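You operate a simulated robot arm through the tools that you are given. There is no shell and no other tool. Be economical: measure what you need, move in short steps, check, and stop when the job is done.

The job below is to be done with a simulated robot arm. You get a single attempt, and the scene is never put back.

## Task
Dust the blue-ended roller with the blue rag and wipe the big roller with the white one.
Fine: on the control box by the big roller: stop button in and main switch off first, and left so; both rags back on the small grey shelf. What is to be rubbed or washed off counts as gone when no trace of it is left.

It is judged by the outcome, as a careful person would: the job done as asked, and still so three seconds after it is handed in. It fails if anything else is knocked over, pushed out of place, dropped, spilled or broken.

## Robot
A 6-joint arm with a two-finger parallel gripper on a trunk, on a base that drives. Base frame: it is fixed to the floor where the robot stands at the start and does not move with it; the origin is under the middle of the robot, x ahead of it, y to its left, z up. Lengths are in m, angles in degrees, forces in N, time in s.
With the tool pointing down near the work surface it reaches from about 0.1 to 0.76 m from the robot's upright axis, wherever it stands. Its first joint turns from -166.0 to 166.0 degrees. Places, roughly: big roller [-0.2, -0.9, 0.8]; blue-ended roller [-0.1, -1, 1.1]; main switch on the control box by the big roller [0.6, 0, 1.2]; small grey shelf [-0.2, -0.6, 0.5]; stop button on the control box by the big roller [0.5, 0, 1]. Payload 3.91 kg.
The tool frame sits at the grasp point between the pads (the TCP): z along the fingers, y along the line on which they close. The tips reach 0.03 m beyond it. The gripper opens to 0.11 m. The fingers are 0.02 m wide and 0.01 m thick; the gripper's body (0.048 by 0.112 m) begins 0.055 m behind the TCP.
Orientation is told as [roll, pitch, yaw] about the base's x, y, z axes, in that order, counted from this pose: with the fingers straight down and closing along the base's y, the tool's x points along the base's -x, its y along +y and its z along -z.

## Interface
- The arm moves only by the tool servo_tool. Its argument "plan" is a list of rows, each a list of 7 numbers: the finger opening in m, from 0 to 0.11, then the shift along the tool's x, y, z in m, then the turn, a rotation vector about the tool's x, y, z in degrees. In form: [[gripper, x, y, z, rx, ry, rz], ...]. A call has 1 to 20 rows; each row is the pose to reach, as a shift and turn from the pose commanded when the call began, along the tool's axes at that moment. Rows are played at 5 a second. More than 0.05 m and 8.6 degrees between two rows, or a gripper value outside its range, and nothing of the call is played. Where a pose cannot be reached the arm comes as near as it can. A force on the tool above 90 N (or 10 N above the force at the start of the call, whichever is more), or a blocked arm, ends the call early, and 0.2 s more pass. The fingers move at their own pace (about 0.045 m/s each) and stop on an object; they squeeze with about 27 N. The grip force told is the motor's: it shows also when the fingers shut on nothing. Time passes only in rows, and 0.2 s behind the last, so rows that repeat a pose let the fingers close. It gives the time, the measured TCP pose, the force on the tool (base axes), the opening and the grip force at its end, in the units of the frame above (readings bear some noise), with the torque about the TCP (base axes, N m) and any sound that the robot's microphone picked up.
- Cameras (640 x 400 px; columns grow to the right, rows downward): "scene" is now at [-0.0189, 0.0895, 1.5965]; the picture's right is [-0.74, -0.67, 0.00], its down [-0.40, 0.45, -0.80] and it looks along [0.54, -0.59, -0.60] (base axes); focal length 214 px, centre (320, 200). "wrist" rides on the gripper at [0.077, 0.007, -0.115] in the tool frame; the picture's right is [-0.09, 1.00, 0.00], its down [-0.80, -0.07, -0.59] and it looks along [-0.59, -0.05, 0.80] (tool axes); focal length 270 px, centre (320, 200). There is no depth. A picture from a camera that has moved, and an enlarged one, comes with that camera's place and axes in the base frame and with its lens. The place of the scene camera against the robot may be out by one fixed shift of up to 0.025 m in any direction.
- camera(camera): a new picture of that camera. It takes no simulated time.
- slide_trunk(by): slides the trunk up (or, below 0, down) by that many m; the arm and the scene camera ride with it, the base frame stays. It gives what a move gives, with no picture.
- drive_base(legs): drives the robot by 1 to 6 legs, each [ahead, turn to the left] in m and degrees, along the robot's own axes; the way and the turn of a leg run together, so that a leg with both is an arc; at most 1.5 m and 180 degrees a leg. The arm and the cameras ride along, it lands a little off, and it stops where it bumps. It gives what a move gives.
- aim_head(pan, tilt): turns the head with the scene camera to pan (to the left, within 155 degrees either way) and tilt (down, from -29 to 69), counted from straight ahead of the robot. It gives what a move gives.
- zoom(camera, box): a new picture of the part [left, top, right, bottom] of that camera's present view, enlarged. It takes no simulated time.
- sign_off(): hands the job in; it is judged then, once.

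Go step by step. Nothing tells you exact positions but the pictures and the camera data: compare them with the known pose of the tool, close in by small moves and look again before you grip or let go. The budget is 120 turns and 78 pictures, counting those below and the enlarged ones. Unless the task says otherwise, let go and move clear before handing in, and close with one line.

The tools are called by a JSON object that holds its "op" and its "data". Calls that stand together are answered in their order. servo_tool: Moves the arm, as the interface text tells. Its arguments: {"type":"object","properties":{"plan":{"type":"array"}},"required":["plan"]} The other tools are called the same way: slide_trunk (by) slides the trunk up or down; drive_base (legs) drives the base; aim_head (pan, tilt) turns the head that bears the scene camera; camera (camera) takes a picture; zoom (camera, box) takes an enlarged picture of a part of a camera's view; sign_off () hands the job in.

At the start:

```text
time_s: 0.0
tcp_pos: [0.3851, -0.1852, 1.3394]
ee_rot: [0.1, 0.0, 0.5]
wrist_force: [0.0, -0.3, -0.2]
ft_torque: [0.0, -0.03, -0.01]
gripper_width: 0.1102
grip_force: 0.1
trunk travel left (down, up): [-0.525, 0.085]
robot x, y, heading: [0.0006, 0.0053, -0.4]
head pan, tilt: [-47.8, 37.0]
```

scene: 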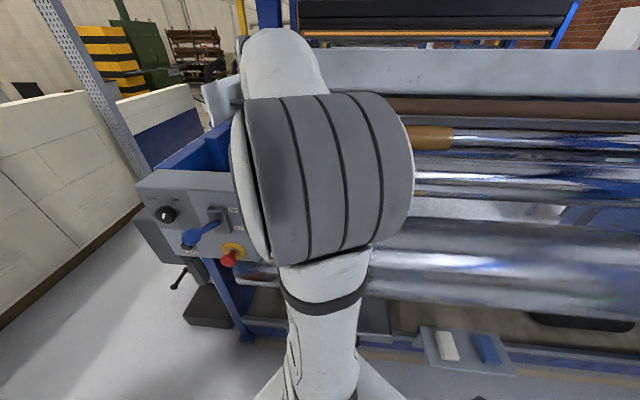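
wrist: 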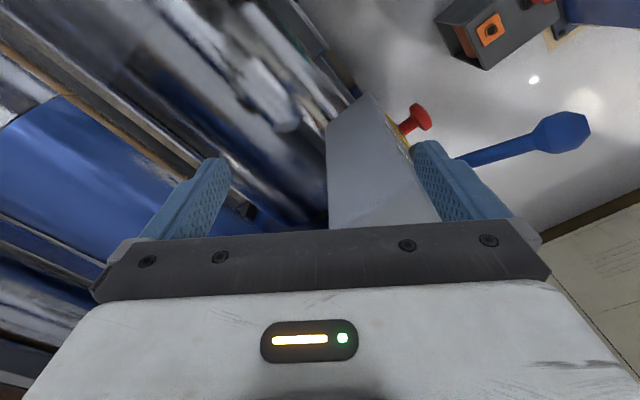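

I see the control box (blue lever, red stop button) ahead, and the rollers and the shelf with two rags to the right. I'll look closer at the box and the rollers first.

{"op": "zoom", "data": {"camera": "scene", "box": [130, 160, 290, 300]}}

{"op": "aim_head", "data": {"pan": -100, "tilt": 40}}

{"op": "camera", "data": {"camera": "scene"}}

```text
2.86 times, centred on (210, 230) of scene
camera zoom: at [-0.0189, 0.0895, 1.5965], right [-0.74, -0.67, 0.0], down [-0.4, 0.45, -0.8], along [0.54, -0.59, -0.6], focal length 613 px, centre (634, 114)
```

zoom: 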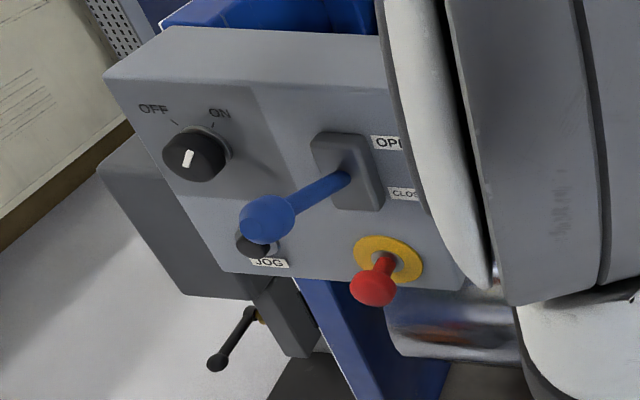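

```text
time_s: 1.2
tcp_pos: [0.3845, -0.1858, 1.3394]
ee_rot: [0.0, -0.1, 0.4]
wrist_force: [-0.6, 0.3, -0.1]
ft_torque: [-0.01, -0.01, 0.02]
gripper_width: 0.1101
grip_force: 0.0
trunk travel left (down, up): [-0.525, 0.085]
robot x, y, heading: [-0.0016, 0.0016, 0.0]
head pan, tilt: [-100.0, 40.0]
```

```text
74 pictures are left
camera scene: at [-0.092, 0.0702, 1.5921], right [-0.98, 0.17, 0.0], down [0.11, 0.63, -0.77], along [-0.13, -0.75, -0.64], focal length 214 px, centre (320, 200)
```

scene: 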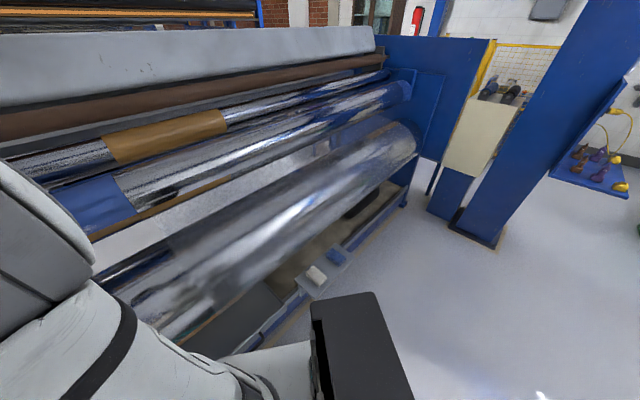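

The box face, and the whole machine, looks to face roughly [-0.67, 0.74, 0]. I'll look closely at the rollers and the shelf for the marks.

{"op": "zoom", "data": {"camera": "scene", "box": [0, 60, 240, 210]}}

{"op": "zoom", "data": {"camera": "scene", "box": [200, 60, 440, 210]}}

{"op": "zoom", "data": {"camera": "scene", "box": [100, 190, 360, 352]}}

```text
2.67 times, centred on (120, 135) of scene
camera zoom: at [-0.092, 0.0702, 1.5921], right [-0.98, 0.17, 0.0], down [0.11, 0.63, -0.77], along [-0.13, -0.75, -0.64], focal length 572 px, centre (853, 373)
```

zoom: 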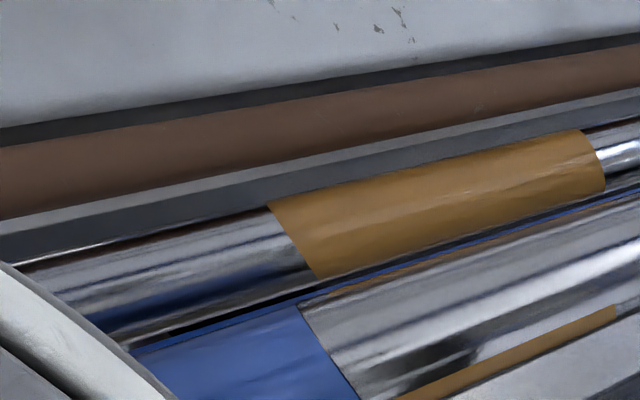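

```text
2.67 times, centred on (320, 135) of scene
camera zoom: at [-0.092, 0.0702, 1.5921], right [-0.98, 0.17, 0.0], down [0.11, 0.63, -0.77], along [-0.13, -0.75, -0.64], focal length 572 px, centre (320, 373)
```

zoom: 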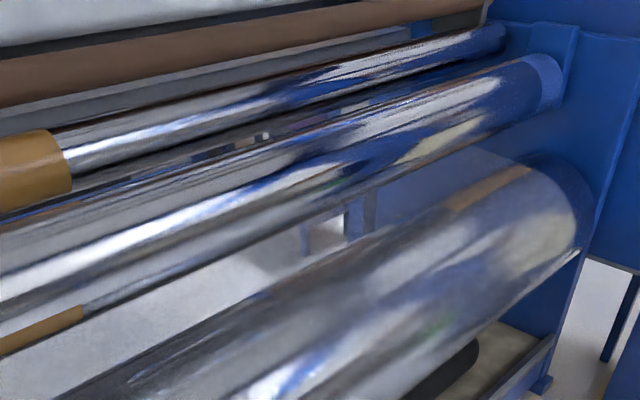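

```text
2.46 times, centred on (230, 271) of scene
camera zoom: at [-0.092, 0.0702, 1.5921], right [-0.98, 0.17, 0.0], down [0.11, 0.63, -0.77], along [-0.13, -0.75, -0.64], focal length 528 px, centre (542, 25)
```

zoom: 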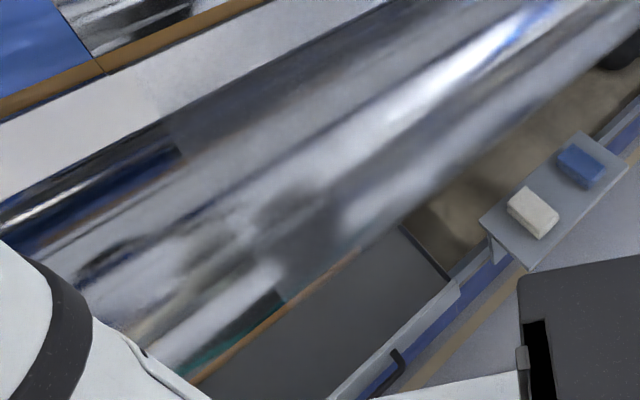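

I'll yaw the tool towards the box face while backing off, then pitch it level so the wrist camera faces the panel.

{"op": "servo_tool", "data": {"plan": [[0.11, 0.01, 0.035, 0, 0, 0, 7], [0.11, 0.02, 0.07, 0, 0, 0, 14], [0.11, 0.03, 0.105, 0, 0, 0, 21], [0.11, 0.04, 0.14, 0, 0, 0, 28], [0.11, 0.055, 0.175, 0, 0, 0, 35], [0.11, 0.07, 0.21, 0, 0, 0, 42], [0.11, 0.08, 0.245, 0, 0, 0, 48]]}}

{"op": "servo_tool", "data": {"plan": [[0.11, 0, 0, 0, 0, -8, 0], [0.11, 0, 0, 0, 0, -16, 0], [0.11, 0, 0, 0, 0, -24, 0], [0.11, 0, 0, 0, 0, -32, 0], [0.11, 0, 0, 0, 0, -40, 0], [0.11, 0, 0, 0, 0, -48, 0], [0.11, 0, 0, 0, 0, -56, 0], [0.11, 0, 0, 0, 0, -64, 0], [0.11, 0, 0, 0, 0, -72, 0], [0.11, 0, 0, 0, 0, -80, 0], [0.11, 0, 0, 0, 0, -86, 0], [0.11, 0, 0, 0, 0, -90, 0]]}}

{"op": "camera", "data": {"camera": "wrist"}}

```text
time_s: 2.8
tcp_pos: [0.3037, 0.0604, 1.3398]
ee_rot: [0.1, 0.0, -47.7]
wrist_force: [-0.1, -0.6, -0.1]
ft_torque: [0.01, -0.01, -0.04]
gripper_width: 0.1099
grip_force: 0.1
trunk travel left (down, up): [-0.525, 0.085]
robot x, y, heading: [0.0004, 0.0003, -0.1]
head pan, tilt: [-100.0, 40.0]
```

```text
time_s: 5.4
tcp_pos: [0.3021, 0.0585, 1.3401]
ee_rot: [151.4, -89.9, 160.9]
wrist_force: [-0.2, 0.7, 0.5]
ft_torque: [0.01, -0.02, -0.01]
gripper_width: 0.11
grip_force: 0.0
trunk travel left (down, up): [-0.525, 0.085]
robot x, y, heading: [0.0, 0.006, 0.2]
head pan, tilt: [-100.0, 40.0]
```

```text
70 pictures are left
camera wrist: at [0.2297, 0.1484, 1.2631], right [0.74, 0.67, 0.09], down [-0.45, 0.39, 0.8], along [0.5, -0.63, 0.59], focal length 270 px, centre (320, 200)
```

wrist: 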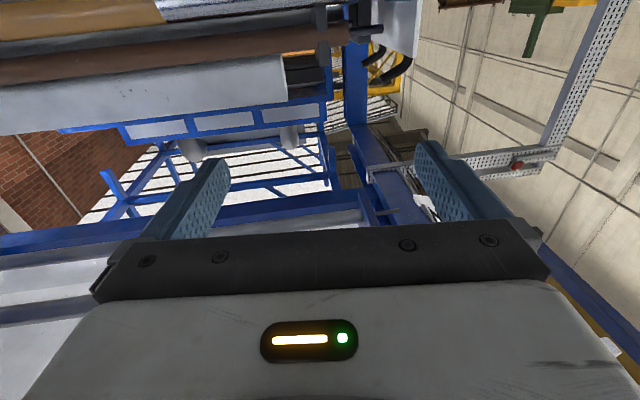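

The level pose works, but the camera looks above the panel. I'll lower the trunk and aim the head at the box.

{"op": "slide_trunk", "data": {"by": -0.16}}

{"op": "aim_head", "data": {"pan": -12, "tilt": 35}}

{"op": "camera", "data": {"camera": "wrist"}}

{"op": "camera", "data": {"camera": "scene"}}

```text
time_s: 7.2
tcp_pos: [0.3023, 0.0583, 1.1802]
ee_rot: [164.9, -90.0, 147.4]
wrist_force: [1.4, 0.3, 0.8]
ft_torque: [0.0, 0.01, 0.03]
gripper_width: 0.1098
grip_force: 0.1
trunk travel left (down, up): [-0.365, 0.245]
robot x, y, heading: [-0.0029, 0.0026, -0.0]
head pan, tilt: [-100.0, 40.0]
```

```text
time_s: 8.9
tcp_pos: [0.3019, 0.0574, 1.1803]
ee_rot: [-155.4, -89.9, 107.6]
wrist_force: [-0.1, -0.2, 1.2]
ft_torque: [-0.01, -0.02, -0.04]
gripper_width: 0.1098
grip_force: 0.0
trunk travel left (down, up): [-0.365, 0.245]
robot x, y, heading: [-0.0005, 0.0027, -0.2]
head pan, tilt: [-12.0, 35.0]
```

```text
69 pictures are left
camera wrist: at [0.2297, 0.1483, 1.1031], right [0.74, 0.67, 0.09], down [-0.45, 0.39, 0.8], along [0.5, -0.63, 0.59], focal length 270 px, centre (320, 200)
```

wrist: 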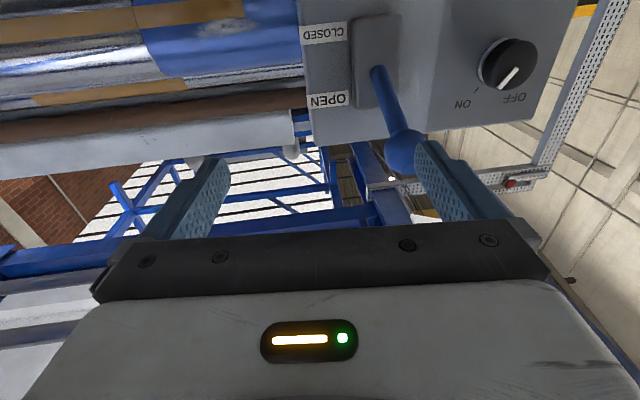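

```text
68 pictures are left
camera scene: at [0.0088, 0.1355, 1.4396], right [-0.21, -0.98, 0.0], down [-0.56, 0.12, -0.82], along [0.8, -0.17, -0.57], focal length 214 px, centre (320, 200)
```

scene: 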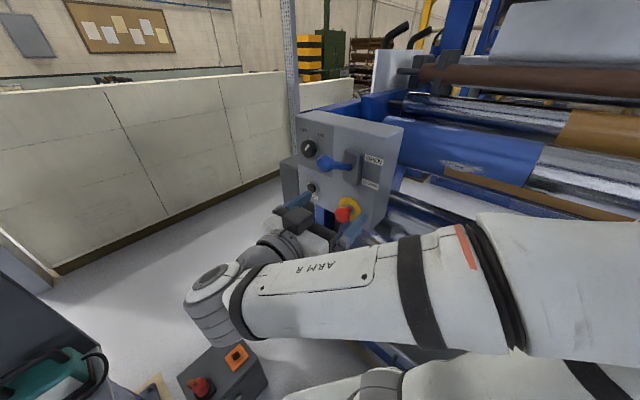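

The panel is visible now. I'll zoom in on the knob, lever and stop button in both views.

{"op": "zoom", "data": {"camera": "wrist", "box": [420, 0, 580, 120]}}

{"op": "zoom", "data": {"camera": "scene", "box": [270, 100, 430, 250]}}

```text
3.33 times, centred on (500, 60) of wrist
camera zoom: at [0.2297, 0.1483, 1.1031], right [0.74, 0.67, 0.09], down [-0.45, 0.39, 0.8], along [0.5, -0.63, 0.59], focal length 901 px, centre (-280, 667)
```

zoom: 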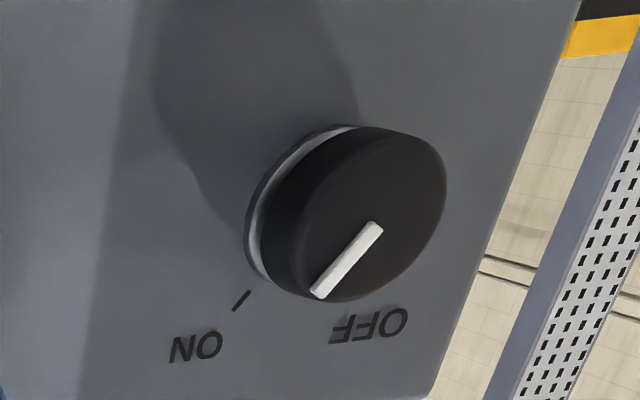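

```text
2.67 times, centred on (350, 175) of scene
camera zoom: at [0.0088, 0.1355, 1.4396], right [-0.21, -0.98, 0.0], down [-0.56, 0.12, -0.82], along [0.8, -0.17, -0.57], focal length 572 px, centre (240, 267)
```

zoom: 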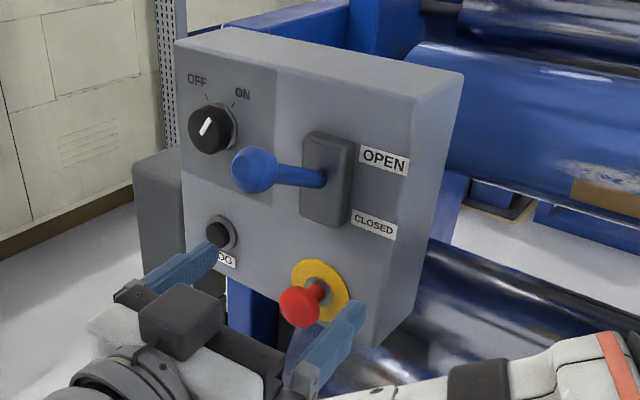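

The panel normal is about d=(0.59,-0.81). The knob is at about (0.65,0.03,1.19) with its mark towards ON, the stop cap is at about (0.51,-0.04,1.015), and the lever ball is at (0.44,0.02,1.23), so I'll keep clear of the lever. I'll close the fingers and stop a little short of the button.

{"op": "servo_tool", "data": {"plan": [[0.08, 0.04, 0, 0, 1, 0, 0], [0.05, 0.08, 0, 0, 3, 0, 0], [0.02, 0.12, 0, 0, 5, 0, 0], [0, 0.165, 0, 0, 6, 0, 0], [0, 0.165, 0.03, 0.03, 6, 0, 0], [0, 0.165, 0.06, 0.06, 6, 0, 0], [0, 0.165, 0.096, 0.09, 6, 0, 0], [0, 0.165, 0.096, 0.11, 6, 0, 0], [0, 0.165, 0.096, 0.11, 6, 0, 0]]}}

{"op": "camera", "data": {"camera": "wrist"}}

{"op": "camera", "data": {"camera": "scene"}}

```text
time_s: 10.9
tcp_pos: [0.446, 0.0412, 1.0163]
ee_rot: [-53.1, -90.0, -0.4]
wrist_force: [-0.2, -0.1, -0.7]
ft_torque: [0.0, 0.02, 0.02]
gripper_width: 0.0001
grip_force: 26.9
out of reach, approached as far as the arm can: row 2, 3, 4, 5
trunk travel left (down, up): [-0.365, 0.245]
robot x, y, heading: [-0.005, 0.003, -0.1]
head pan, tilt: [-12.0, 35.0]
```

```text
65 pictures are left
camera wrist: at [0.3833, 0.1383, 0.9392], right [0.8, 0.59, 0.09], down [-0.41, 0.44, 0.8], along [0.43, -0.68, 0.59], focal length 270 px, centre (320, 200)
```

wrist: 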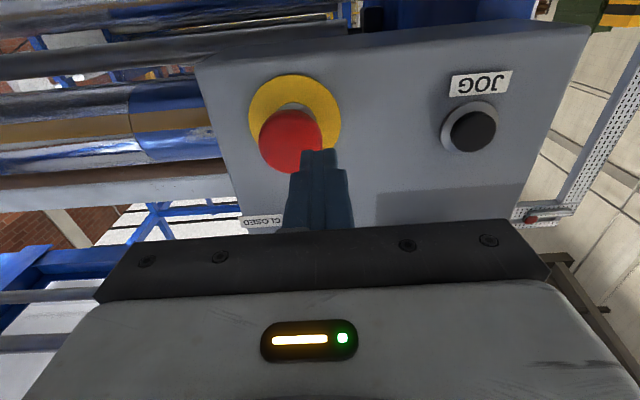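

```text
64 pictures are left
camera scene: at [0.0089, 0.1353, 1.4396], right [-0.21, -0.98, 0.0], down [-0.56, 0.12, -0.82], along [0.8, -0.17, -0.57], focal length 214 px, centre (320, 200)
```

scene: 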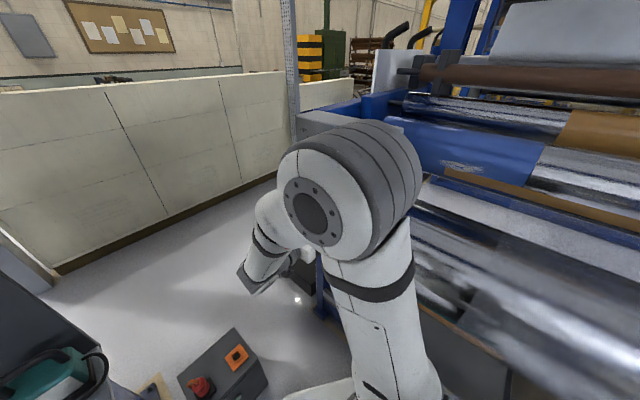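

The button is about 2 cm to the left of the finger axis in tool y. I'll shift over and press in small steps.

{"op": "servo_tool", "data": {"plan": [[0, 0, -0.01, 0, 0, 0, 0], [0, 0, -0.02, 0, 0, 0, 0], [0, 0, -0.02, 0.007, 0, 0, 0], [0, 0, -0.02, 0.014, 0, 0, 0], [0, 0, -0.02, 0.02, 0, 0, 0], [0, 0, -0.02, 0.025, 0, 0, 0], [0, 0, -0.02, 0.03, 0, 0, 0]]}}

{"op": "camera", "data": {"camera": "wrist"}}

```text
time_s: 12.5
tcp_pos: [0.4494, 0.005, 1.0139]
ee_rot: [-46.0, -90.0, -7.6]
wrist_force: [1.0, 0.5, 0.5]
ft_torque: [0.0, 0.04, -0.01]
gripper_width: 0.0
grip_force: 27.2
trunk travel left (down, up): [-0.365, 0.245]
robot x, y, heading: [-0.0044, 0.0014, -0.2]
head pan, tilt: [-12.0, 35.0]
```

```text
63 pictures are left
camera wrist: at [0.3866, 0.1012, 0.9383], right [0.8, 0.59, 0.09], down [-0.41, 0.44, 0.8], along [0.43, -0.68, 0.59], focal length 270 px, centre (320, 200)
```

wrist: 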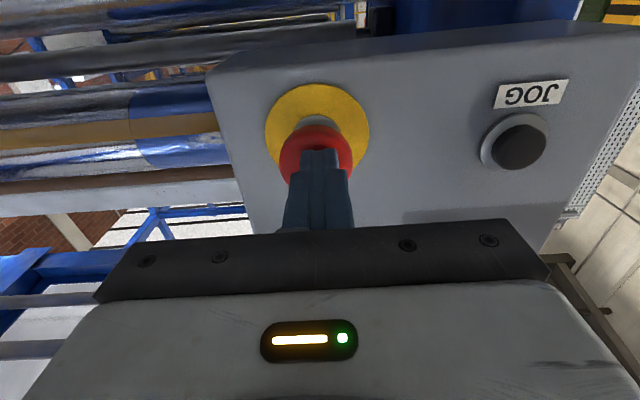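

The tips are centred on the cap and almost touching it, so I'll press on.

{"op": "servo_tool", "data": {"plan": [[0, 0, 0, 0.004, 0, 0, 0], [0, 0, 0, 0.008, 0, 0, 0], [0, 0, 0, 0.012, 0, 0, 0], [0, 0, 0, 0.016, 0, 0, 0], [0, 0, 0, 0.02, 0, 0, 0], [0, 0, 0, 0.023, 0, 0, 0]]}}

{"op": "camera", "data": {"camera": "wrist"}}

```text
time_s: 13.9
tcp_pos: [0.458, -0.0067, 1.0153]
ee_rot: [-152.8, -89.7, 99.4]
wrist_force: [-39.3, 58.8, -15.7]
ft_torque: [0.97, -0.14, 0.09]
gripper_width: 0.0001
grip_force: 26.8
trunk travel left (down, up): [-0.365, 0.245]
robot x, y, heading: [-0.0029, 0.0048, 0.1]
head pan, tilt: [-12.0, 35.0]
```

```text
62 pictures are left
camera wrist: at [0.3945, 0.0899, 0.9389], right [0.8, 0.59, 0.09], down [-0.41, 0.44, 0.8], along [0.44, -0.67, 0.6], focal length 270 px, centre (320, 200)
```

wrist: 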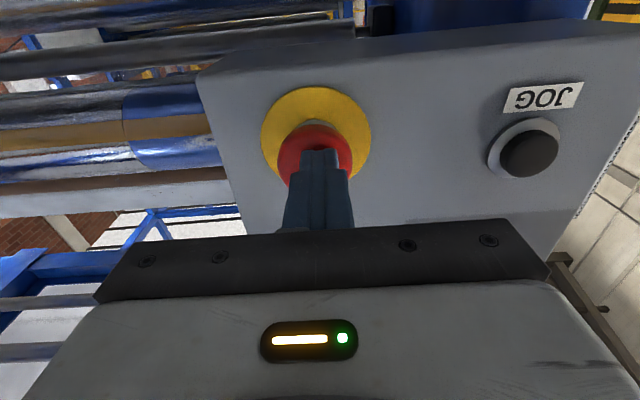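

A force of about 70 N has built up, so the button is probably in. I'll back off and check whether it stays in.

{"op": "servo_tool", "data": {"plan": [[0, 0, 0, -0.02, 0, 0, 0], [0, 0, 0, -0.05, 0, 0, 0], [0, 0, 0, -0.09, 0, 0, 0]]}}

{"op": "camera", "data": {"camera": "wrist"}}

```text
time_s: 14.7
tcp_pos: [0.4067, 0.0589, 1.0178]
ee_rot: [-165.8, -90.0, 111.9]
wrist_force: [-0.1, -0.8, -0.3]
ft_torque: [0.02, 0.0, 0.03]
gripper_width: 0.0001
grip_force: 27.0
trunk travel left (down, up): [-0.365, 0.245]
robot x, y, heading: [-0.0005, 0.0021, -0.1]
head pan, tilt: [-12.0, 35.0]
```

```text
61 pictures are left
camera wrist: at [0.3437, 0.1557, 0.9409], right [0.8, 0.59, 0.09], down [-0.41, 0.44, 0.8], along [0.43, -0.68, 0.59], focal length 270 px, centre (320, 200)
```

wrist: 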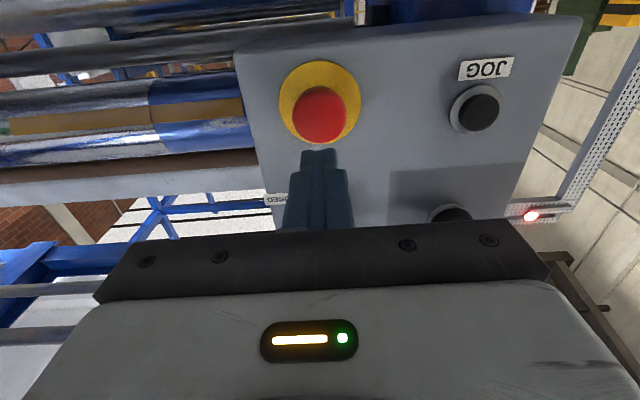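

The button stayed in and a red lamp has come on. Next is the main switch knob: I'll slide sideways clear of the lever, go up, and stand off in front of the knob with the fingers open.

{"op": "servo_tool", "data": {"plan": [[0.04, 0, 0.045, 0, 0, 0, 0], [0.08, 0, 0.09, 0, 0, 0, 0], [0.09, 0, 0.135, 0, 0, 0, 0], [0.09, 0, 0.178, 0, 0, 0, 0], [0.09, -0.04, 0.178, 0, 0, 0, 0], [0.09, -0.08, 0.178, 0, 0, 0, 0], [0.09, -0.12, 0.178, 0, 0, 0, 0], [0.09, -0.168, 0.178, 0, 0, 0, 0], [0.09, -0.168, 0.178, 0.035, 0, 0, 0], [0.09, -0.168, 0.178, 0.06, 0, 0, 0], [0.09, -0.168, 0.178, 0.06, 0, 0, 0]]}}

{"op": "camera", "data": {"camera": "wrist"}}

```text
time_s: 17.1
tcp_pos: [0.5877, 0.1185, 1.1834]
ee_rot: [-51.8, -90.0, -1.9]
wrist_force: [-0.5, 1.1, -0.5]
ft_torque: [0.01, 0.01, 0.03]
gripper_width: 0.0901
grip_force: 0.0
trunk travel left (down, up): [-0.365, 0.245]
robot x, y, heading: [-0.0015, 0.0039, -0.1]
head pan, tilt: [-12.0, 35.0]
```

```text
60 pictures are left
camera wrist: at [0.5241, 0.2157, 1.1064], right [0.8, 0.59, 0.09], down [-0.41, 0.44, 0.8], along [0.43, -0.68, 0.59], focal length 270 px, centre (320, 200)
```

wrist: 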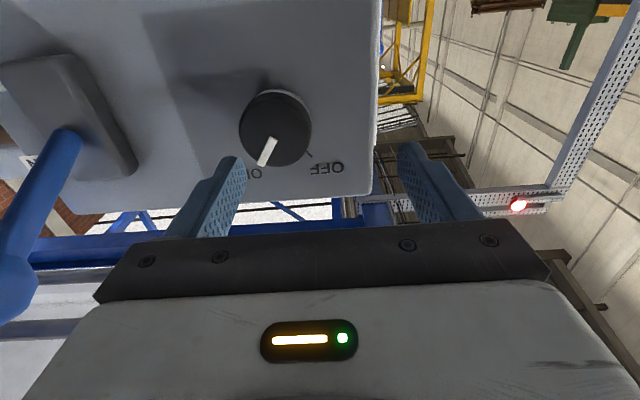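

Two wrist views put the knob front at about (0.60,0.044,1.178), 5 cm wide. I'll centre on it, pre-turn the fingers, advance over it and grip.

{"op": "servo_tool", "data": {"plan": [[0.09, 0.003, -0.017, 0, 0, 0, 8], [0.09, 0.005, -0.0325, 0, 0, 0, 16], [0.09, 0.005, -0.0325, 0.01, 0, 0, 24], [0.09, 0.005, -0.0325, 0.02, 0, 0, 30], [0.09, 0.005, -0.0325, 0.03, 0, 0, 30], [0.09, 0.005, -0.0325, 0.03, 0, 0, 30]]}}

{"op": "camera", "data": {"camera": "wrist"}}

```text
time_s: 18.5
tcp_pos: [0.5818, 0.0751, 1.1772]
ee_rot: [90.0, -59.9, -143.7]
wrist_force: [-0.4, 0.8, 0.5]
ft_torque: [0.0, 0.01, -0.01]
gripper_width: 0.0903
grip_force: 0.0
trunk travel left (down, up): [-0.365, 0.245]
robot x, y, heading: [-0.0002, 0.0016, -0.2]
head pan, tilt: [-12.0, 35.0]
```

```text
59 pictures are left
camera wrist: at [0.5479, 0.1938, 1.1148], right [0.66, 0.48, 0.57], down [-0.72, 0.2, 0.66], along [0.2, -0.85, 0.49], focal length 270 px, centre (320, 200)
```

wrist: 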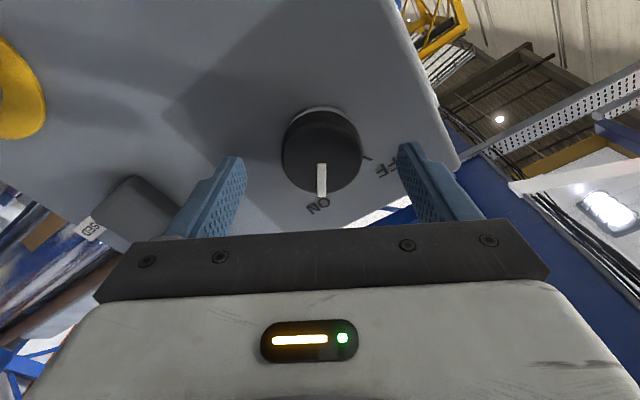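

It's centred, with the mark at ON and OFF about 60–70° counter-clockwise. I'll advance, grip and turn.

{"op": "servo_tool", "data": {"plan": [[0.09, 0, 0, 0.012, 0, 0, 0], [0.09, 0, 0, 0.024, 0, 0, 0], [0.06, 0, 0, 0.024, 0, 0, 0], [0.03, 0, 0, 0.024, 0, 0, 0], [0.03, 0, 0, 0.024, 0, 0, 0], [0.03, 0, 0, 0.024, 0, 0, 0], [0.03, 0, 0, 0.024, 0, 0, -8], [0.03, 0, 0, 0.024, 0, 0, -16], [0.03, 0, 0, 0.024, 0, 0, -24], [0.03, 0, 0, 0.024, 0, 0, -32], [0.03, 0, 0, 0.024, 0, 0, -40], [0.03, 0, 0, 0.024, 0, 0, -48], [0.03, 0, 0, 0.024, 0, 0, -56], [0.03, 0, 0, 0.024, 0, 0, -63]]}}

{"op": "camera", "data": {"camera": "wrist"}}

```text
time_s: 21.5
tcp_pos: [0.5948, 0.0537, 1.1781]
ee_rot: [-90.0, -56.9, 36.6]
wrist_force: [12.4, -2.5, 22.9]
ft_torque: [-0.25, -0.2, 1.65]
gripper_width: 0.0515
grip_force: 44.6
trunk travel left (down, up): [-0.365, 0.245]
robot x, y, heading: [-0.0041, 0.0071, 0.1]
head pan, tilt: [-12.0, 35.0]
```

```text
58 pictures are left
camera wrist: at [0.4964, 0.1252, 1.1105], right [0.71, 0.52, -0.47], down [-0.05, 0.7, 0.71], along [0.7, -0.48, 0.53], focal length 270 px, centre (320, 200)
```

wrist: 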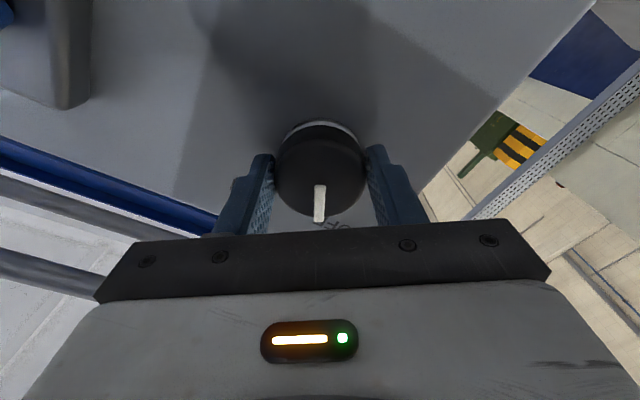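

The mark turned with the fingers and is near OFF. I'll release, back straight out, and check.

{"op": "servo_tool", "data": {"plan": [[0.06, 0, 0, 0, 0, 0, 0], [0.09, 0, 0, 0, 0, 0, 0], [0.09, 0, 0, 0, 0, 0, 0], [0.09, 0, 0, -0.03, 0, 0, 0], [0.09, 0, 0, -0.06, 0, 0, 0], [0.09, 0, 0, -0.06, 0, 0, 8], [0.09, 0, 0, -0.06, 0, 0, 16], [0.09, 0, 0, -0.06, 0, 0, 24], [0.09, 0, 0, -0.06, 0, 0, 32]]}}

{"op": "zoom", "data": {"camera": "wrist", "box": [200, 60, 440, 210]}}

```text
time_s: 23.5
tcp_pos: [0.5576, 0.1026, 1.1782]
ee_rot: [-90.1, -89.1, 36.4]
wrist_force: [0.0, 0.2, -0.1]
ft_torque: [0.02, 0.0, -0.03]
gripper_width: 0.09
grip_force: 0.1
trunk travel left (down, up): [-0.365, 0.245]
robot x, y, heading: [-0.0015, 0.0001, -0.1]
head pan, tilt: [-12.0, 35.0]
```

```text
2.67 times, centred on (320, 135) of wrist
camera zoom: at [0.495, 0.1989, 1.1005], right [0.8, 0.59, 0.07], down [-0.4, 0.44, 0.8], along [0.44, -0.67, 0.59], focal length 721 px, centre (320, 373)
```

zoom: 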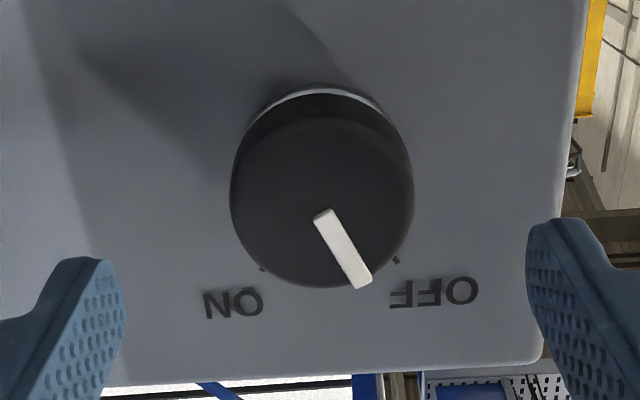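

By my numbers the ticks sit at ±35° and the mark at about 25°, so it's roughly 10° short of OFF. I'll regrip and turn it a bit more.

{"op": "servo_tool", "data": {"plan": [[0.09, 0, 0, 0.03, 0, 0, 0], [0.09, 0, 0, 0.06, 0, 0, 0], [0.06, 0, 0, 0.06, 0, 0, 0], [0.03, 0, 0, 0.06, 0, 0, 0], [0.03, 0, 0, 0.06, 0, 0, 0], [0.03, 0, 0, 0.06, 0, 0, 0], [0.03, 0, 0, 0.06, 0, 0, -6], [0.03, 0, 0, 0.06, 0, 0, -12], [0.03, 0, 0, 0.06, 0, 0, -14], [0.03, 0, 0, 0.06, 0, 0, -14], [0.06, 0, 0, 0.06, 0, 0, -14], [0.09, 0, 0, 0.06, 0, 0, -14], [0.09, 0, 0, 0.06, 0, 0, -14], [0.09, 0, 0, 0.03, 0, 0, -14], [0.09, 0, 0, 0, 0, 0, -7], [0.09, 0, 0, 0, 0, 0, 0]]}}

{"op": "zoom", "data": {"camera": "wrist", "box": [200, 60, 440, 210]}}

```text
time_s: 26.9
tcp_pos: [0.5587, 0.1019, 1.176]
ee_rot: [-90.6, -89.1, 36.9]
wrist_force: [0.6, -0.2, 0.3]
ft_torque: [-0.03, 0.01, 0.02]
gripper_width: 0.0899
grip_force: 0.1
trunk travel left (down, up): [-0.365, 0.245]
robot x, y, heading: [0.001, 0.0004, -0.1]
head pan, tilt: [-12.0, 35.0]
```

```text
2.67 times, centred on (320, 135) of wrist
camera zoom: at [0.495, 0.1986, 1.0994], right [0.8, 0.59, 0.07], down [-0.4, 0.44, 0.8], along [0.44, -0.67, 0.59], focal length 721 px, centre (320, 373)
```

zoom: 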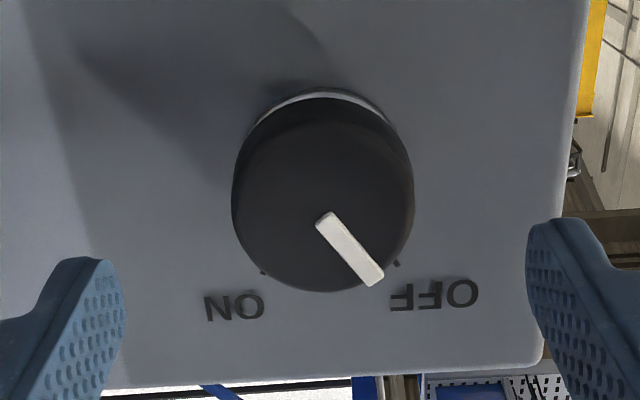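

The mark now lines up with the OFF tick. I'll retract the arm, point the tool down, and turn the base parallel to the machine.

{"op": "servo_tool", "data": {"plan": [[0.09, 0, 0, -0.045, 0, 0, 0], [0.09, -0.01, 0, -0.09, 0, 0, 0], [0.06, -0.03, 0, -0.12, 0, 8, 0], [0.04, -0.05, 0, -0.14, 0, 16, 0], [0.04, -0.07, 0, -0.15, 0, 24, 0], [0.04, -0.09, 0, -0.15, 0, 32, 0], [0.04, -0.1, 0, -0.15, 0, 40, 0], [0.04, -0.1, 0, -0.15, 0, 48, 0], [0.04, -0.1, 0, -0.15, 0, 56, 0], [0.04, -0.1, 0, -0.15, 0, 64, 0], [0.04, -0.1, 0, -0.15, 0, 72, 0], [0.04, -0.1, 0, -0.15, 0, 80, 0], [0.04, -0.1, 0, -0.15, 0, 89, 0]]}}

{"op": "drive_base", "data": {"legs": [[0, 36]]}}

{"op": "aim_head", "data": {"pan": -120, "tilt": 35}}

{"op": "camera", "data": {"camera": "scene"}}

```text
refused: row 13 steps farther than a row can; nothing moved
```

```text
time_s: 29.0
tcp_pos: [0.3962, 0.4121, 1.1761]
ee_rot: [-90.8, -89.0, 73.0]
wrist_force: [-0.6, 0.0, 0.0]
ft_torque: [0.0, -0.02, -0.02]
gripper_width: 0.0897
grip_force: 0.1
trunk travel left (down, up): [-0.365, 0.245]
robot x, y, heading: [0.0042, -0.0023, 35.1]
head pan, tilt: [-12.0, 35.0]
```

```text
time_s: 30.8
tcp_pos: [0.397, 0.4116, 1.1763]
ee_rot: [-90.1, -89.0, 72.3]
wrist_force: [-0.6, 0.5, -0.1]
ft_torque: [0.02, -0.01, -0.01]
gripper_width: 0.0899
grip_force: 0.1
trunk travel left (down, up): [-0.365, 0.245]
robot x, y, heading: [0.0046, -0.0051, 35.2]
head pan, tilt: [-120.0, 35.0]
```

```text
55 pictures are left
camera scene: at [-0.1342, -0.0138, 1.4396], right [-1.0, -0.09, 0.0], down [-0.05, 0.57, -0.82], along [0.08, -0.82, -0.57], focal length 214 px, centre (320, 200)
```

scene: 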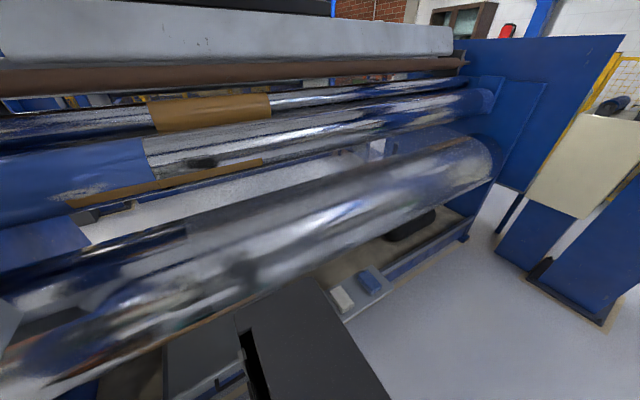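

The arm call was refused, but the turn swung the tool away from the panel, so nothing was touched. I'll examine the rollers.

{"op": "zoom", "data": {"camera": "scene", "box": [0, 120, 280, 295]}}

{"op": "zoom", "data": {"camera": "scene", "box": [240, 70, 520, 245]}}

{"op": "servo_tool", "data": {"plan": [[0.09, 0, 0, -0.045, 0, 0, 0], [0.09, -0.01, 0, -0.09, 0, 0, 0], [0.06, -0.03, 0, -0.12, 0, 8, 0], [0.04, -0.05, 0, -0.14, 0, 16, 0], [0.04, -0.07, 0, -0.15, 0, 24, 0], [0.04, -0.09, 0, -0.15, 0, 32, 0], [0.04, -0.1, 0, -0.15, 0, 40, 0], [0.04, -0.1, 0, -0.15, 0, 48, 0], [0.04, -0.1, 0, -0.15, 0, 56, 0], [0.04, -0.1, 0, -0.15, 0, 64, 0], [0.04, -0.1, 0, -0.15, 0, 72, 0], [0.04, -0.1, 0, -0.15, 0, 80, 0], [0.04, -0.1, 0, -0.15, 0, 88, 0]]}}

```text
2.29 times, centred on (140, 208) of scene
camera zoom: at [-0.1342, -0.0138, 1.4396], right [-1.0, -0.09, 0.0], down [-0.05, 0.57, -0.82], along [0.08, -0.82, -0.57], focal length 490 px, centre (731, 183)
```

zoom: 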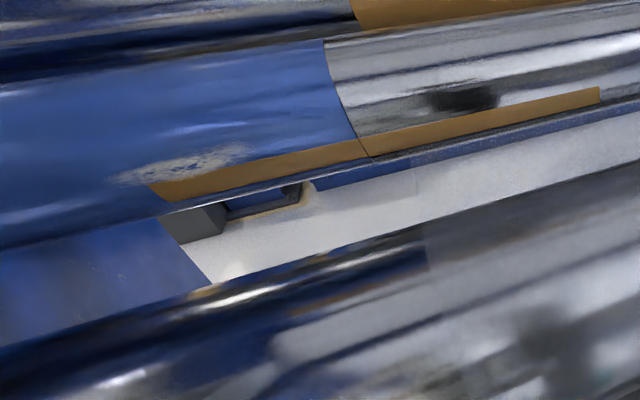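

```text
2.29 times, centred on (380, 158) of scene
camera zoom: at [-0.1342, -0.0138, 1.4396], right [-1.0, -0.09, 0.0], down [-0.05, 0.57, -0.82], along [0.08, -0.82, -0.57], focal length 490 px, centre (183, 297)
```

zoom: 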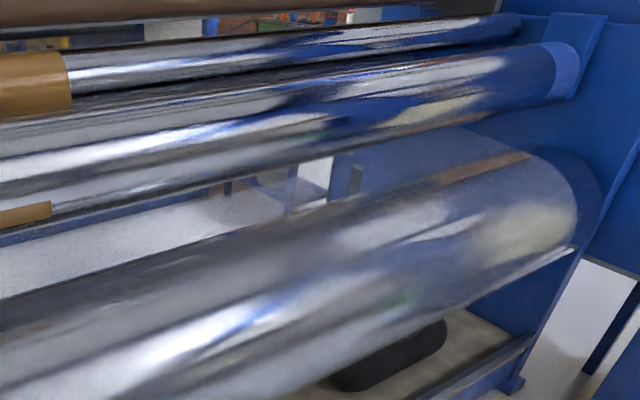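

```text
time_s: 33.6
tcp_pos: [0.2538, 0.4573, 1.2762]
ee_rot: [-0.9, -1.9, -17.8]
wrist_force: [0.4, -0.7, 1.2]
ft_torque: [-0.01, -0.02, 0.03]
gripper_width: 0.04
grip_force: 0.1
trunk travel left (down, up): [-0.365, 0.245]
robot x, y, heading: [0.0079, -0.0071, 35.4]
head pan, tilt: [-120.0, 35.0]
```

I'll look down beside the base to judge clearance to the machine before driving along it.

{"op": "aim_head", "data": {"pan": -125, "tilt": 65}}

{"op": "camera", "data": {"camera": "scene"}}

```text
time_s: 34.6
tcp_pos: [0.253, 0.4588, 1.2768]
ee_rot: [-1.0, -2.0, -17.8]
wrist_force: [-0.8, -0.2, -0.8]
ft_torque: [-0.01, 0.01, 0.0]
gripper_width: 0.04
grip_force: 0.1
trunk travel left (down, up): [-0.365, 0.245]
robot x, y, heading: [0.0048, -0.0063, 35.5]
head pan, tilt: [-125.0, 65.0]
```

```text
52 pictures are left
camera scene: at [-0.1421, 0.0131, 1.3998], right [-1.0, 0.0, 0.0], down [0.0, 0.91, -0.42], along [0.0, -0.42, -0.91], focal length 214 px, centre (320, 200)
```

scene: 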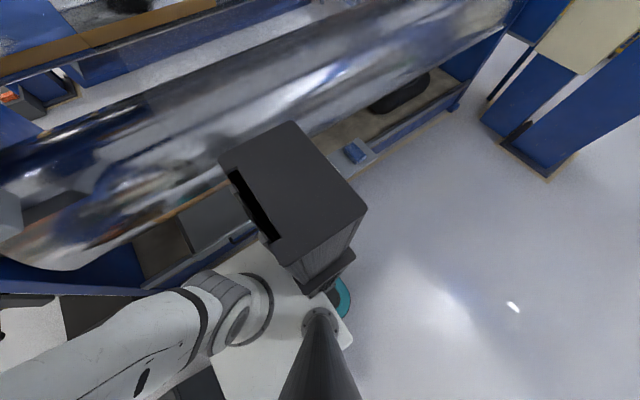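

Nothing is close to the base on that side. Next I'll tuck the arm in, raise it above the machine, and swing it round to the machine side for a close look at the rollers.

{"op": "servo_tool", "data": {"plan": [[0.04, 0.008, -0.04, -0.025, 0, 0, 0], [0.04, 0.015, -0.08, -0.05, 0, 0, 0], [0.04, 0.022, -0.12, -0.075, 0, 0, 0], [0.04, 0.03, -0.162, -0.1, 0, 0, 0]]}}

{"op": "slide_trunk", "data": {"by": 0.1}}

{"op": "servo_tool", "data": {"plan": [[0.04, -0.0472, -0.012, 0, 0, 0, 2.4], [0.04, -0.0922, -0.0302, 0, 0, 0, 4.8], [0.04, -0.1345, -0.0542, 0, 0, 0, 7.2], [0.04, -0.1731, -0.0837, 0, 0, 0, 9.6], [0.04, -0.2075, -0.1181, 0, 0, 0, 12], [0.04, -0.2369, -0.1568, 0, 0, 0, 14.4], [0.04, -0.2609, -0.1991, 0, 0, 0, 16.8], [0.04, -0.279, -0.2442, 0, 0, 0, 19.2], [0.04, -0.2909, -0.2914, 0, 0, 0, 21.6], [0.04, -0.2963, -0.3397, 0, 0, 0, 24], [0.04, -0.2953, -0.3883, 0, 0, 0, 26.4], [0.04, -0.2877, -0.4363, 0, 0, 0, 28.8], [0.04, -0.2738, -0.4829, 0, 0, 0, 31.2], [0.04, -0.2537, -0.5272, 0, 0, 0, 33.6], [0.04, -0.2279, -0.5684, 0, 0, 0, 36]]}}

{"op": "camera", "data": {"camera": "wrist"}}

```text
time_s: 35.6
tcp_pos: [0.183, 0.3203, 1.3256]
ee_rot: [-0.8, -2.0, -17.8]
wrist_force: [0.2, -0.1, 0.0]
ft_torque: [-0.04, -0.01, 0.02]
gripper_width: 0.0401
grip_force: 0.1
out of reach, approached as far as the arm can: row 2, 3, 4
trunk travel left (down, up): [-0.365, 0.245]
robot x, y, heading: [0.0072, -0.0082, 35.1]
head pan, tilt: [-125.0, 65.0]
```

```text
time_s: 36.9
tcp_pos: [0.1839, 0.321, 1.4259]
ee_rot: [-0.7, -2.0, -17.8]
wrist_force: [0.8, -0.1, 0.4]
ft_torque: [0.02, 0.0, -0.01]
gripper_width: 0.0402
grip_force: 0.0
trunk travel left (down, up): [-0.465, 0.145]
robot x, y, heading: [0.0066, -0.0068, 35.2]
head pan, tilt: [-125.0, 65.0]
```

```text
time_s: 40.1
tcp_pos: [0.2278, -0.2862, 1.439]
ee_rot: [0.7, -2.3, -53.8]
wrist_force: [0.3, 0.9, 0.2]
ft_torque: [-0.01, 0.01, 0.0]
gripper_width: 0.04
grip_force: 0.1
out of reach, approached as far as the arm can: row 10, 11, 15
trunk travel left (down, up): [-0.465, 0.145]
robot x, y, heading: [0.0034, -0.006, 35.1]
head pan, tilt: [-125.0, 65.0]
```

```text
51 pictures are left
camera wrist: at [0.1827, -0.2169, 1.5499], right [0.86, 0.52, 0.02], down [0.4, -0.67, 0.62], along [0.33, -0.53, -0.78], focal length 270 px, centre (320, 200)
```

wrist: 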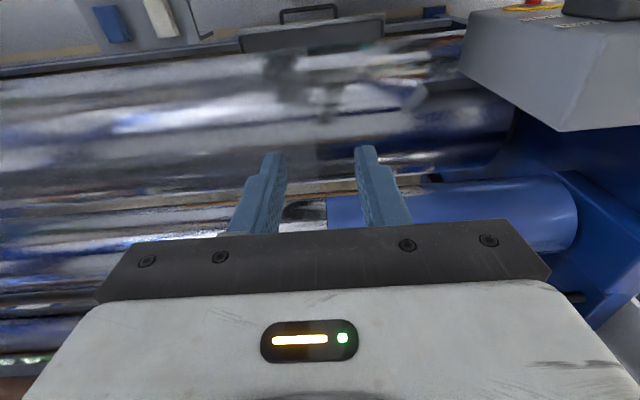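

The arm is over the machine. I'll zoom in on both rollers from here.

{"op": "zoom", "data": {"camera": "wrist", "box": [0, 40, 330, 246]}}

{"op": "zoom", "data": {"camera": "wrist", "box": [230, 60, 600, 290]}}

```text
1.94 times, centred on (165, 143) of wrist
camera zoom: at [0.1827, -0.2169, 1.5499], right [0.86, 0.52, 0.02], down [0.4, -0.67, 0.62], along [0.33, -0.53, -0.78], focal length 524 px, centre (621, 310)
```

zoom: 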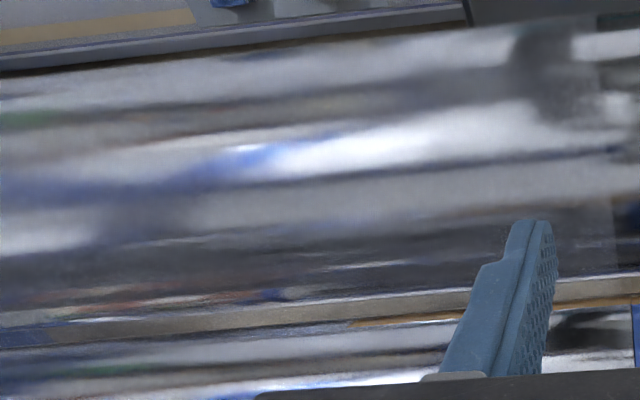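

```text
1.73 times, centred on (415, 175) of wrist
camera zoom: at [0.1827, -0.2169, 1.5499], right [0.86, 0.52, 0.02], down [0.4, -0.67, 0.62], along [0.33, -0.53, -0.78], focal length 468 px, centre (156, 243)
```

zoom: 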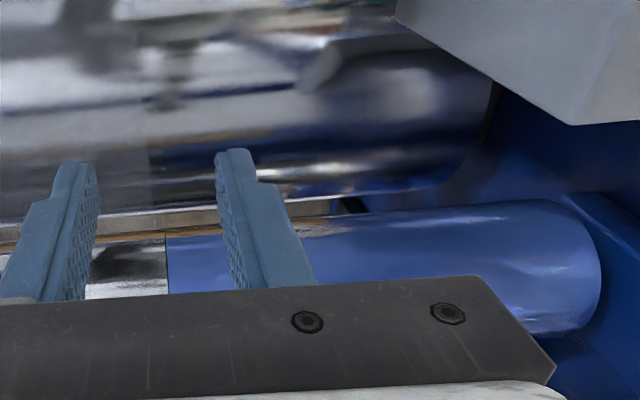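

The big roller carries a dull film with a sharp edge near s≈0, extending away from the box. I'll drive back along the machine to its middle for an overview.

{"op": "drive_base", "data": {"legs": [[-0.6, 0]]}}

{"op": "aim_head", "data": {"pan": -90, "tilt": 35}}

{"op": "camera", "data": {"camera": "scene"}}

{"op": "camera", "data": {"camera": "wrist"}}

```text
time_s: 43.5
tcp_pos: [-0.2537, -0.6287, 1.4373]
ee_rot: [0.7, -2.3, -53.4]
wrist_force: [-0.3, 0.3, 0.7]
ft_torque: [-0.01, 0.01, -0.03]
gripper_width: 0.04
grip_force: 0.1
trunk travel left (down, up): [-0.465, 0.145]
robot x, y, heading: [-0.4808, -0.349, 35.7]
head pan, tilt: [-125.0, 65.0]
```

```text
time_s: 44.5
tcp_pos: [-0.254, -0.6278, 1.4382]
ee_rot: [0.6, -2.3, -53.5]
wrist_force: [-0.1, 0.6, -0.3]
ft_torque: [0.02, 0.0, 0.0]
gripper_width: 0.0398
grip_force: 0.0
trunk travel left (down, up): [-0.465, 0.145]
robot x, y, heading: [-0.4767, -0.3462, 35.9]
head pan, tilt: [-90.0, 35.0]
```

```text
48 pictures are left
camera scene: at [-0.5757, -0.3426, 1.5395], right [-0.81, -0.58, 0.0], down [-0.34, 0.47, -0.82], along [0.48, -0.66, -0.57], focal length 214 px, centre (320, 200)
```

scene: 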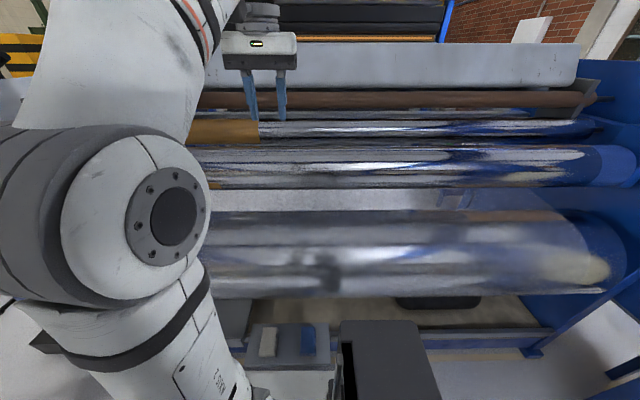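

```text
47 pictures are left
camera wrist: at [-0.2984, -0.5592, 1.5498], right [0.85, 0.52, 0.01], down [0.4, -0.67, 0.62], along [0.34, -0.53, -0.78], focal length 270 px, centre (320, 200)
```

wrist: 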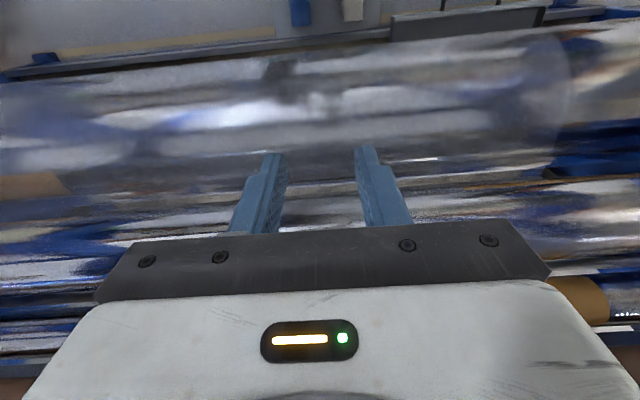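

The machine is parallel to the robot now. I'll zoom in on the rollers.

{"op": "zoom", "data": {"camera": "scene", "box": [400, 110, 640, 310]}}

{"op": "zoom", "data": {"camera": "scene", "box": [200, 110, 420, 310]}}

{"op": "zoom", "data": {"camera": "wrist", "box": [0, 20, 640, 250]}}

```text
2.00 times, centred on (520, 210) of scene
camera zoom: at [-0.5757, -0.3426, 1.5395], right [-0.81, -0.58, 0.0], down [-0.34, 0.47, -0.82], along [0.48, -0.66, -0.57], focal length 429 px, centre (-80, 180)
```

zoom: 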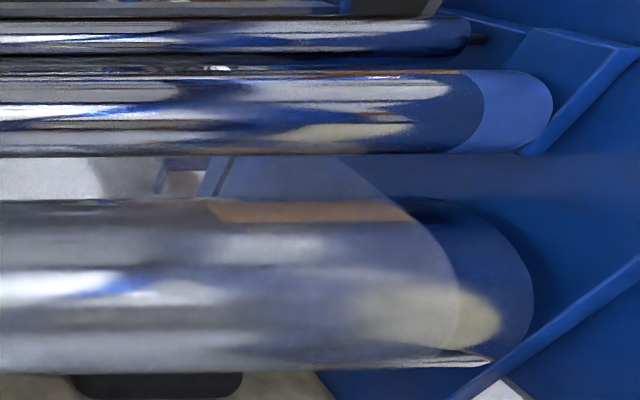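

```text
2.00 times, centred on (310, 210) of scene
camera zoom: at [-0.5757, -0.3426, 1.5395], right [-0.81, -0.58, 0.0], down [-0.34, 0.47, -0.82], along [0.48, -0.66, -0.57], focal length 429 px, centre (340, 180)
```

zoom: 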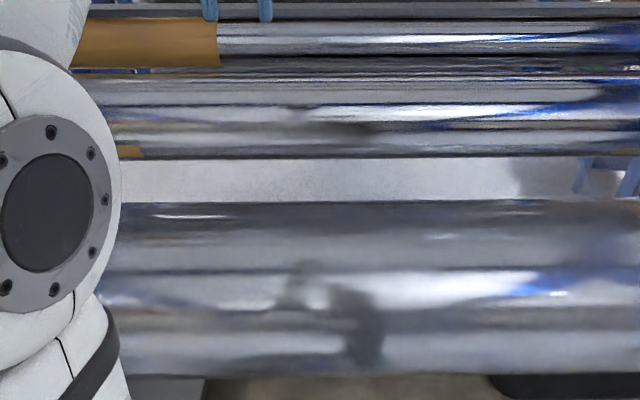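

```text
1.00 times, centred on (320, 135) of wrist (not enlarged: the box is as wide or as high as the picture)
camera zoom: at [-0.2984, -0.5592, 1.5498], right [0.85, 0.52, 0.01], down [0.4, -0.67, 0.62], along [0.34, -0.53, -0.78], focal length 270 px, centre (320, 265)
```

zoom: 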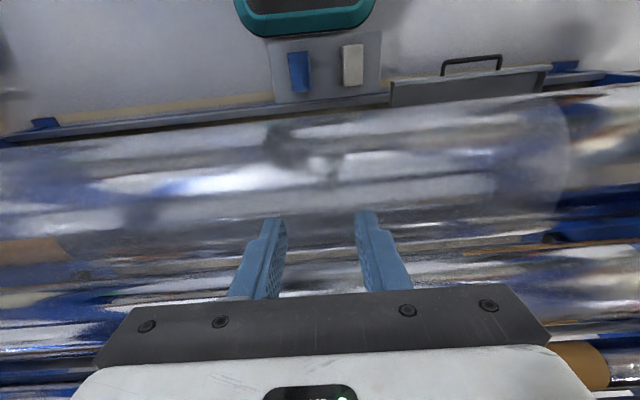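

The film seems to cover the working face of the big roller (r≈0.19, centre at depth 0.61, z 0.78). The blue-ended roller (r≈0.08, depth 0.75, z 1.14) looks grainy with dust. I'll take a closer look with the wrist camera.

{"op": "servo_tool", "data": {"plan": [[0.04, -0.045, 0, 0.02, 0, 0, 0], [0.04, -0.09, 0, 0.04, 0, 0, 0], [0.04, -0.135, 0, 0.06, 0, 0, 0], [0.04, -0.16, 0, 0.08, 0, 0, 0]]}}

{"op": "zoom", "data": {"camera": "wrist", "box": [80, 0, 560, 240]}}

```text
time_s: 45.5
tcp_pos: [-0.154, -0.7585, 1.3618]
ee_rot: [0.5, -2.2, -53.5]
wrist_force: [0.5, -0.8, -0.8]
ft_torque: [0.02, 0.02, -0.01]
gripper_width: 0.0401
grip_force: 0.1
trunk travel left (down, up): [-0.465, 0.145]
robot x, y, heading: [-0.4777, -0.3501, 35.9]
head pan, tilt: [-90.0, 35.0]
```

```text
1.33 times, centred on (320, 120) of wrist
camera zoom: at [-0.1991, -0.6885, 1.4732], right [0.85, 0.52, 0.01], down [0.4, -0.67, 0.62], along [0.34, -0.53, -0.78], focal length 360 px, centre (320, 307)
```

zoom: 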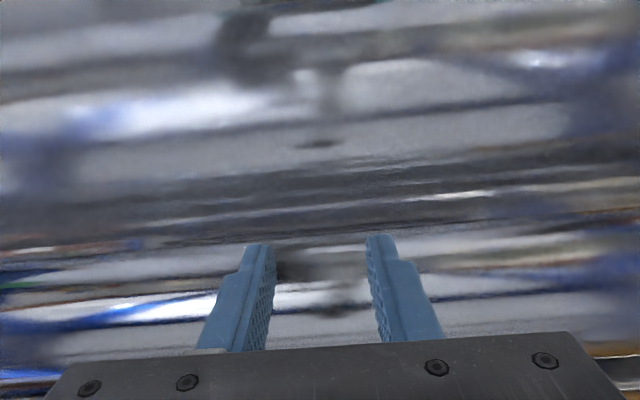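

I'll get the white rag first and test-wipe, comparing before and after. I'm retracting to just in front of the roller and lowering the trunk over the shelf.

{"op": "servo_tool", "data": {"plan": [[0.06, 0.045, 0, 0, 0, 0, 0], [0.09, 0.09, 0, 0, 0, 0, 0], [0.1, 0.135, 0, 0, 0, 0, 0], [0.1, 0.18, 0, 0.01, 0, 0, 0], [0.1, 0.215, 0, 0.03, 0, 0, 0]]}}

{"op": "slide_trunk", "data": {"by": -0.4}}

{"op": "camera", "data": {"camera": "wrist"}}

```text
time_s: 46.7
tcp_pos: [-0.2821, -0.5844, 1.3271]
ee_rot: [0.7, -2.3, -53.5]
wrist_force: [-1.5, 0.7, 0.0]
ft_torque: [0.04, -0.02, -0.01]
gripper_width: 0.1
grip_force: 0.1
trunk travel left (down, up): [-0.465, 0.145]
robot x, y, heading: [-0.4772, -0.3492, 35.7]
head pan, tilt: [-90.0, 35.0]
```

```text
time_s: 50.5
tcp_pos: [-0.2828, -0.5843, 0.9277]
ee_rot: [0.6, -2.4, -53.5]
wrist_force: [1.0, -0.2, 0.3]
ft_torque: [-0.03, 0.01, -0.03]
gripper_width: 0.1003
grip_force: 0.0
trunk travel left (down, up): [-0.065, 0.545]
robot x, y, heading: [-0.4785, -0.3506, 35.7]
head pan, tilt: [-90.0, 35.0]
```

```text
42 pictures are left
camera wrist: at [-0.3275, -0.5147, 1.0391], right [0.85, 0.52, 0.01], down [0.4, -0.67, 0.62], along [0.34, -0.53, -0.78], focal length 270 px, centre (320, 200)
```

wrist: 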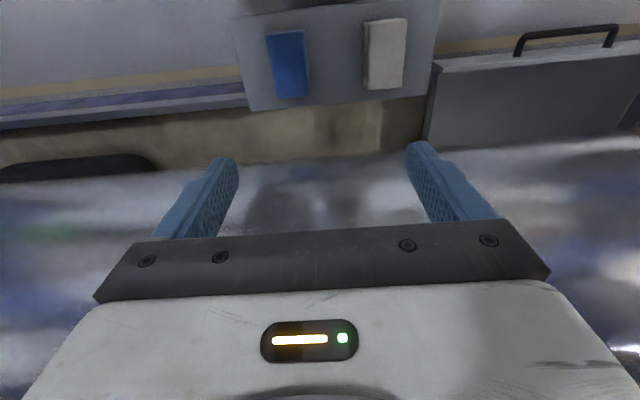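

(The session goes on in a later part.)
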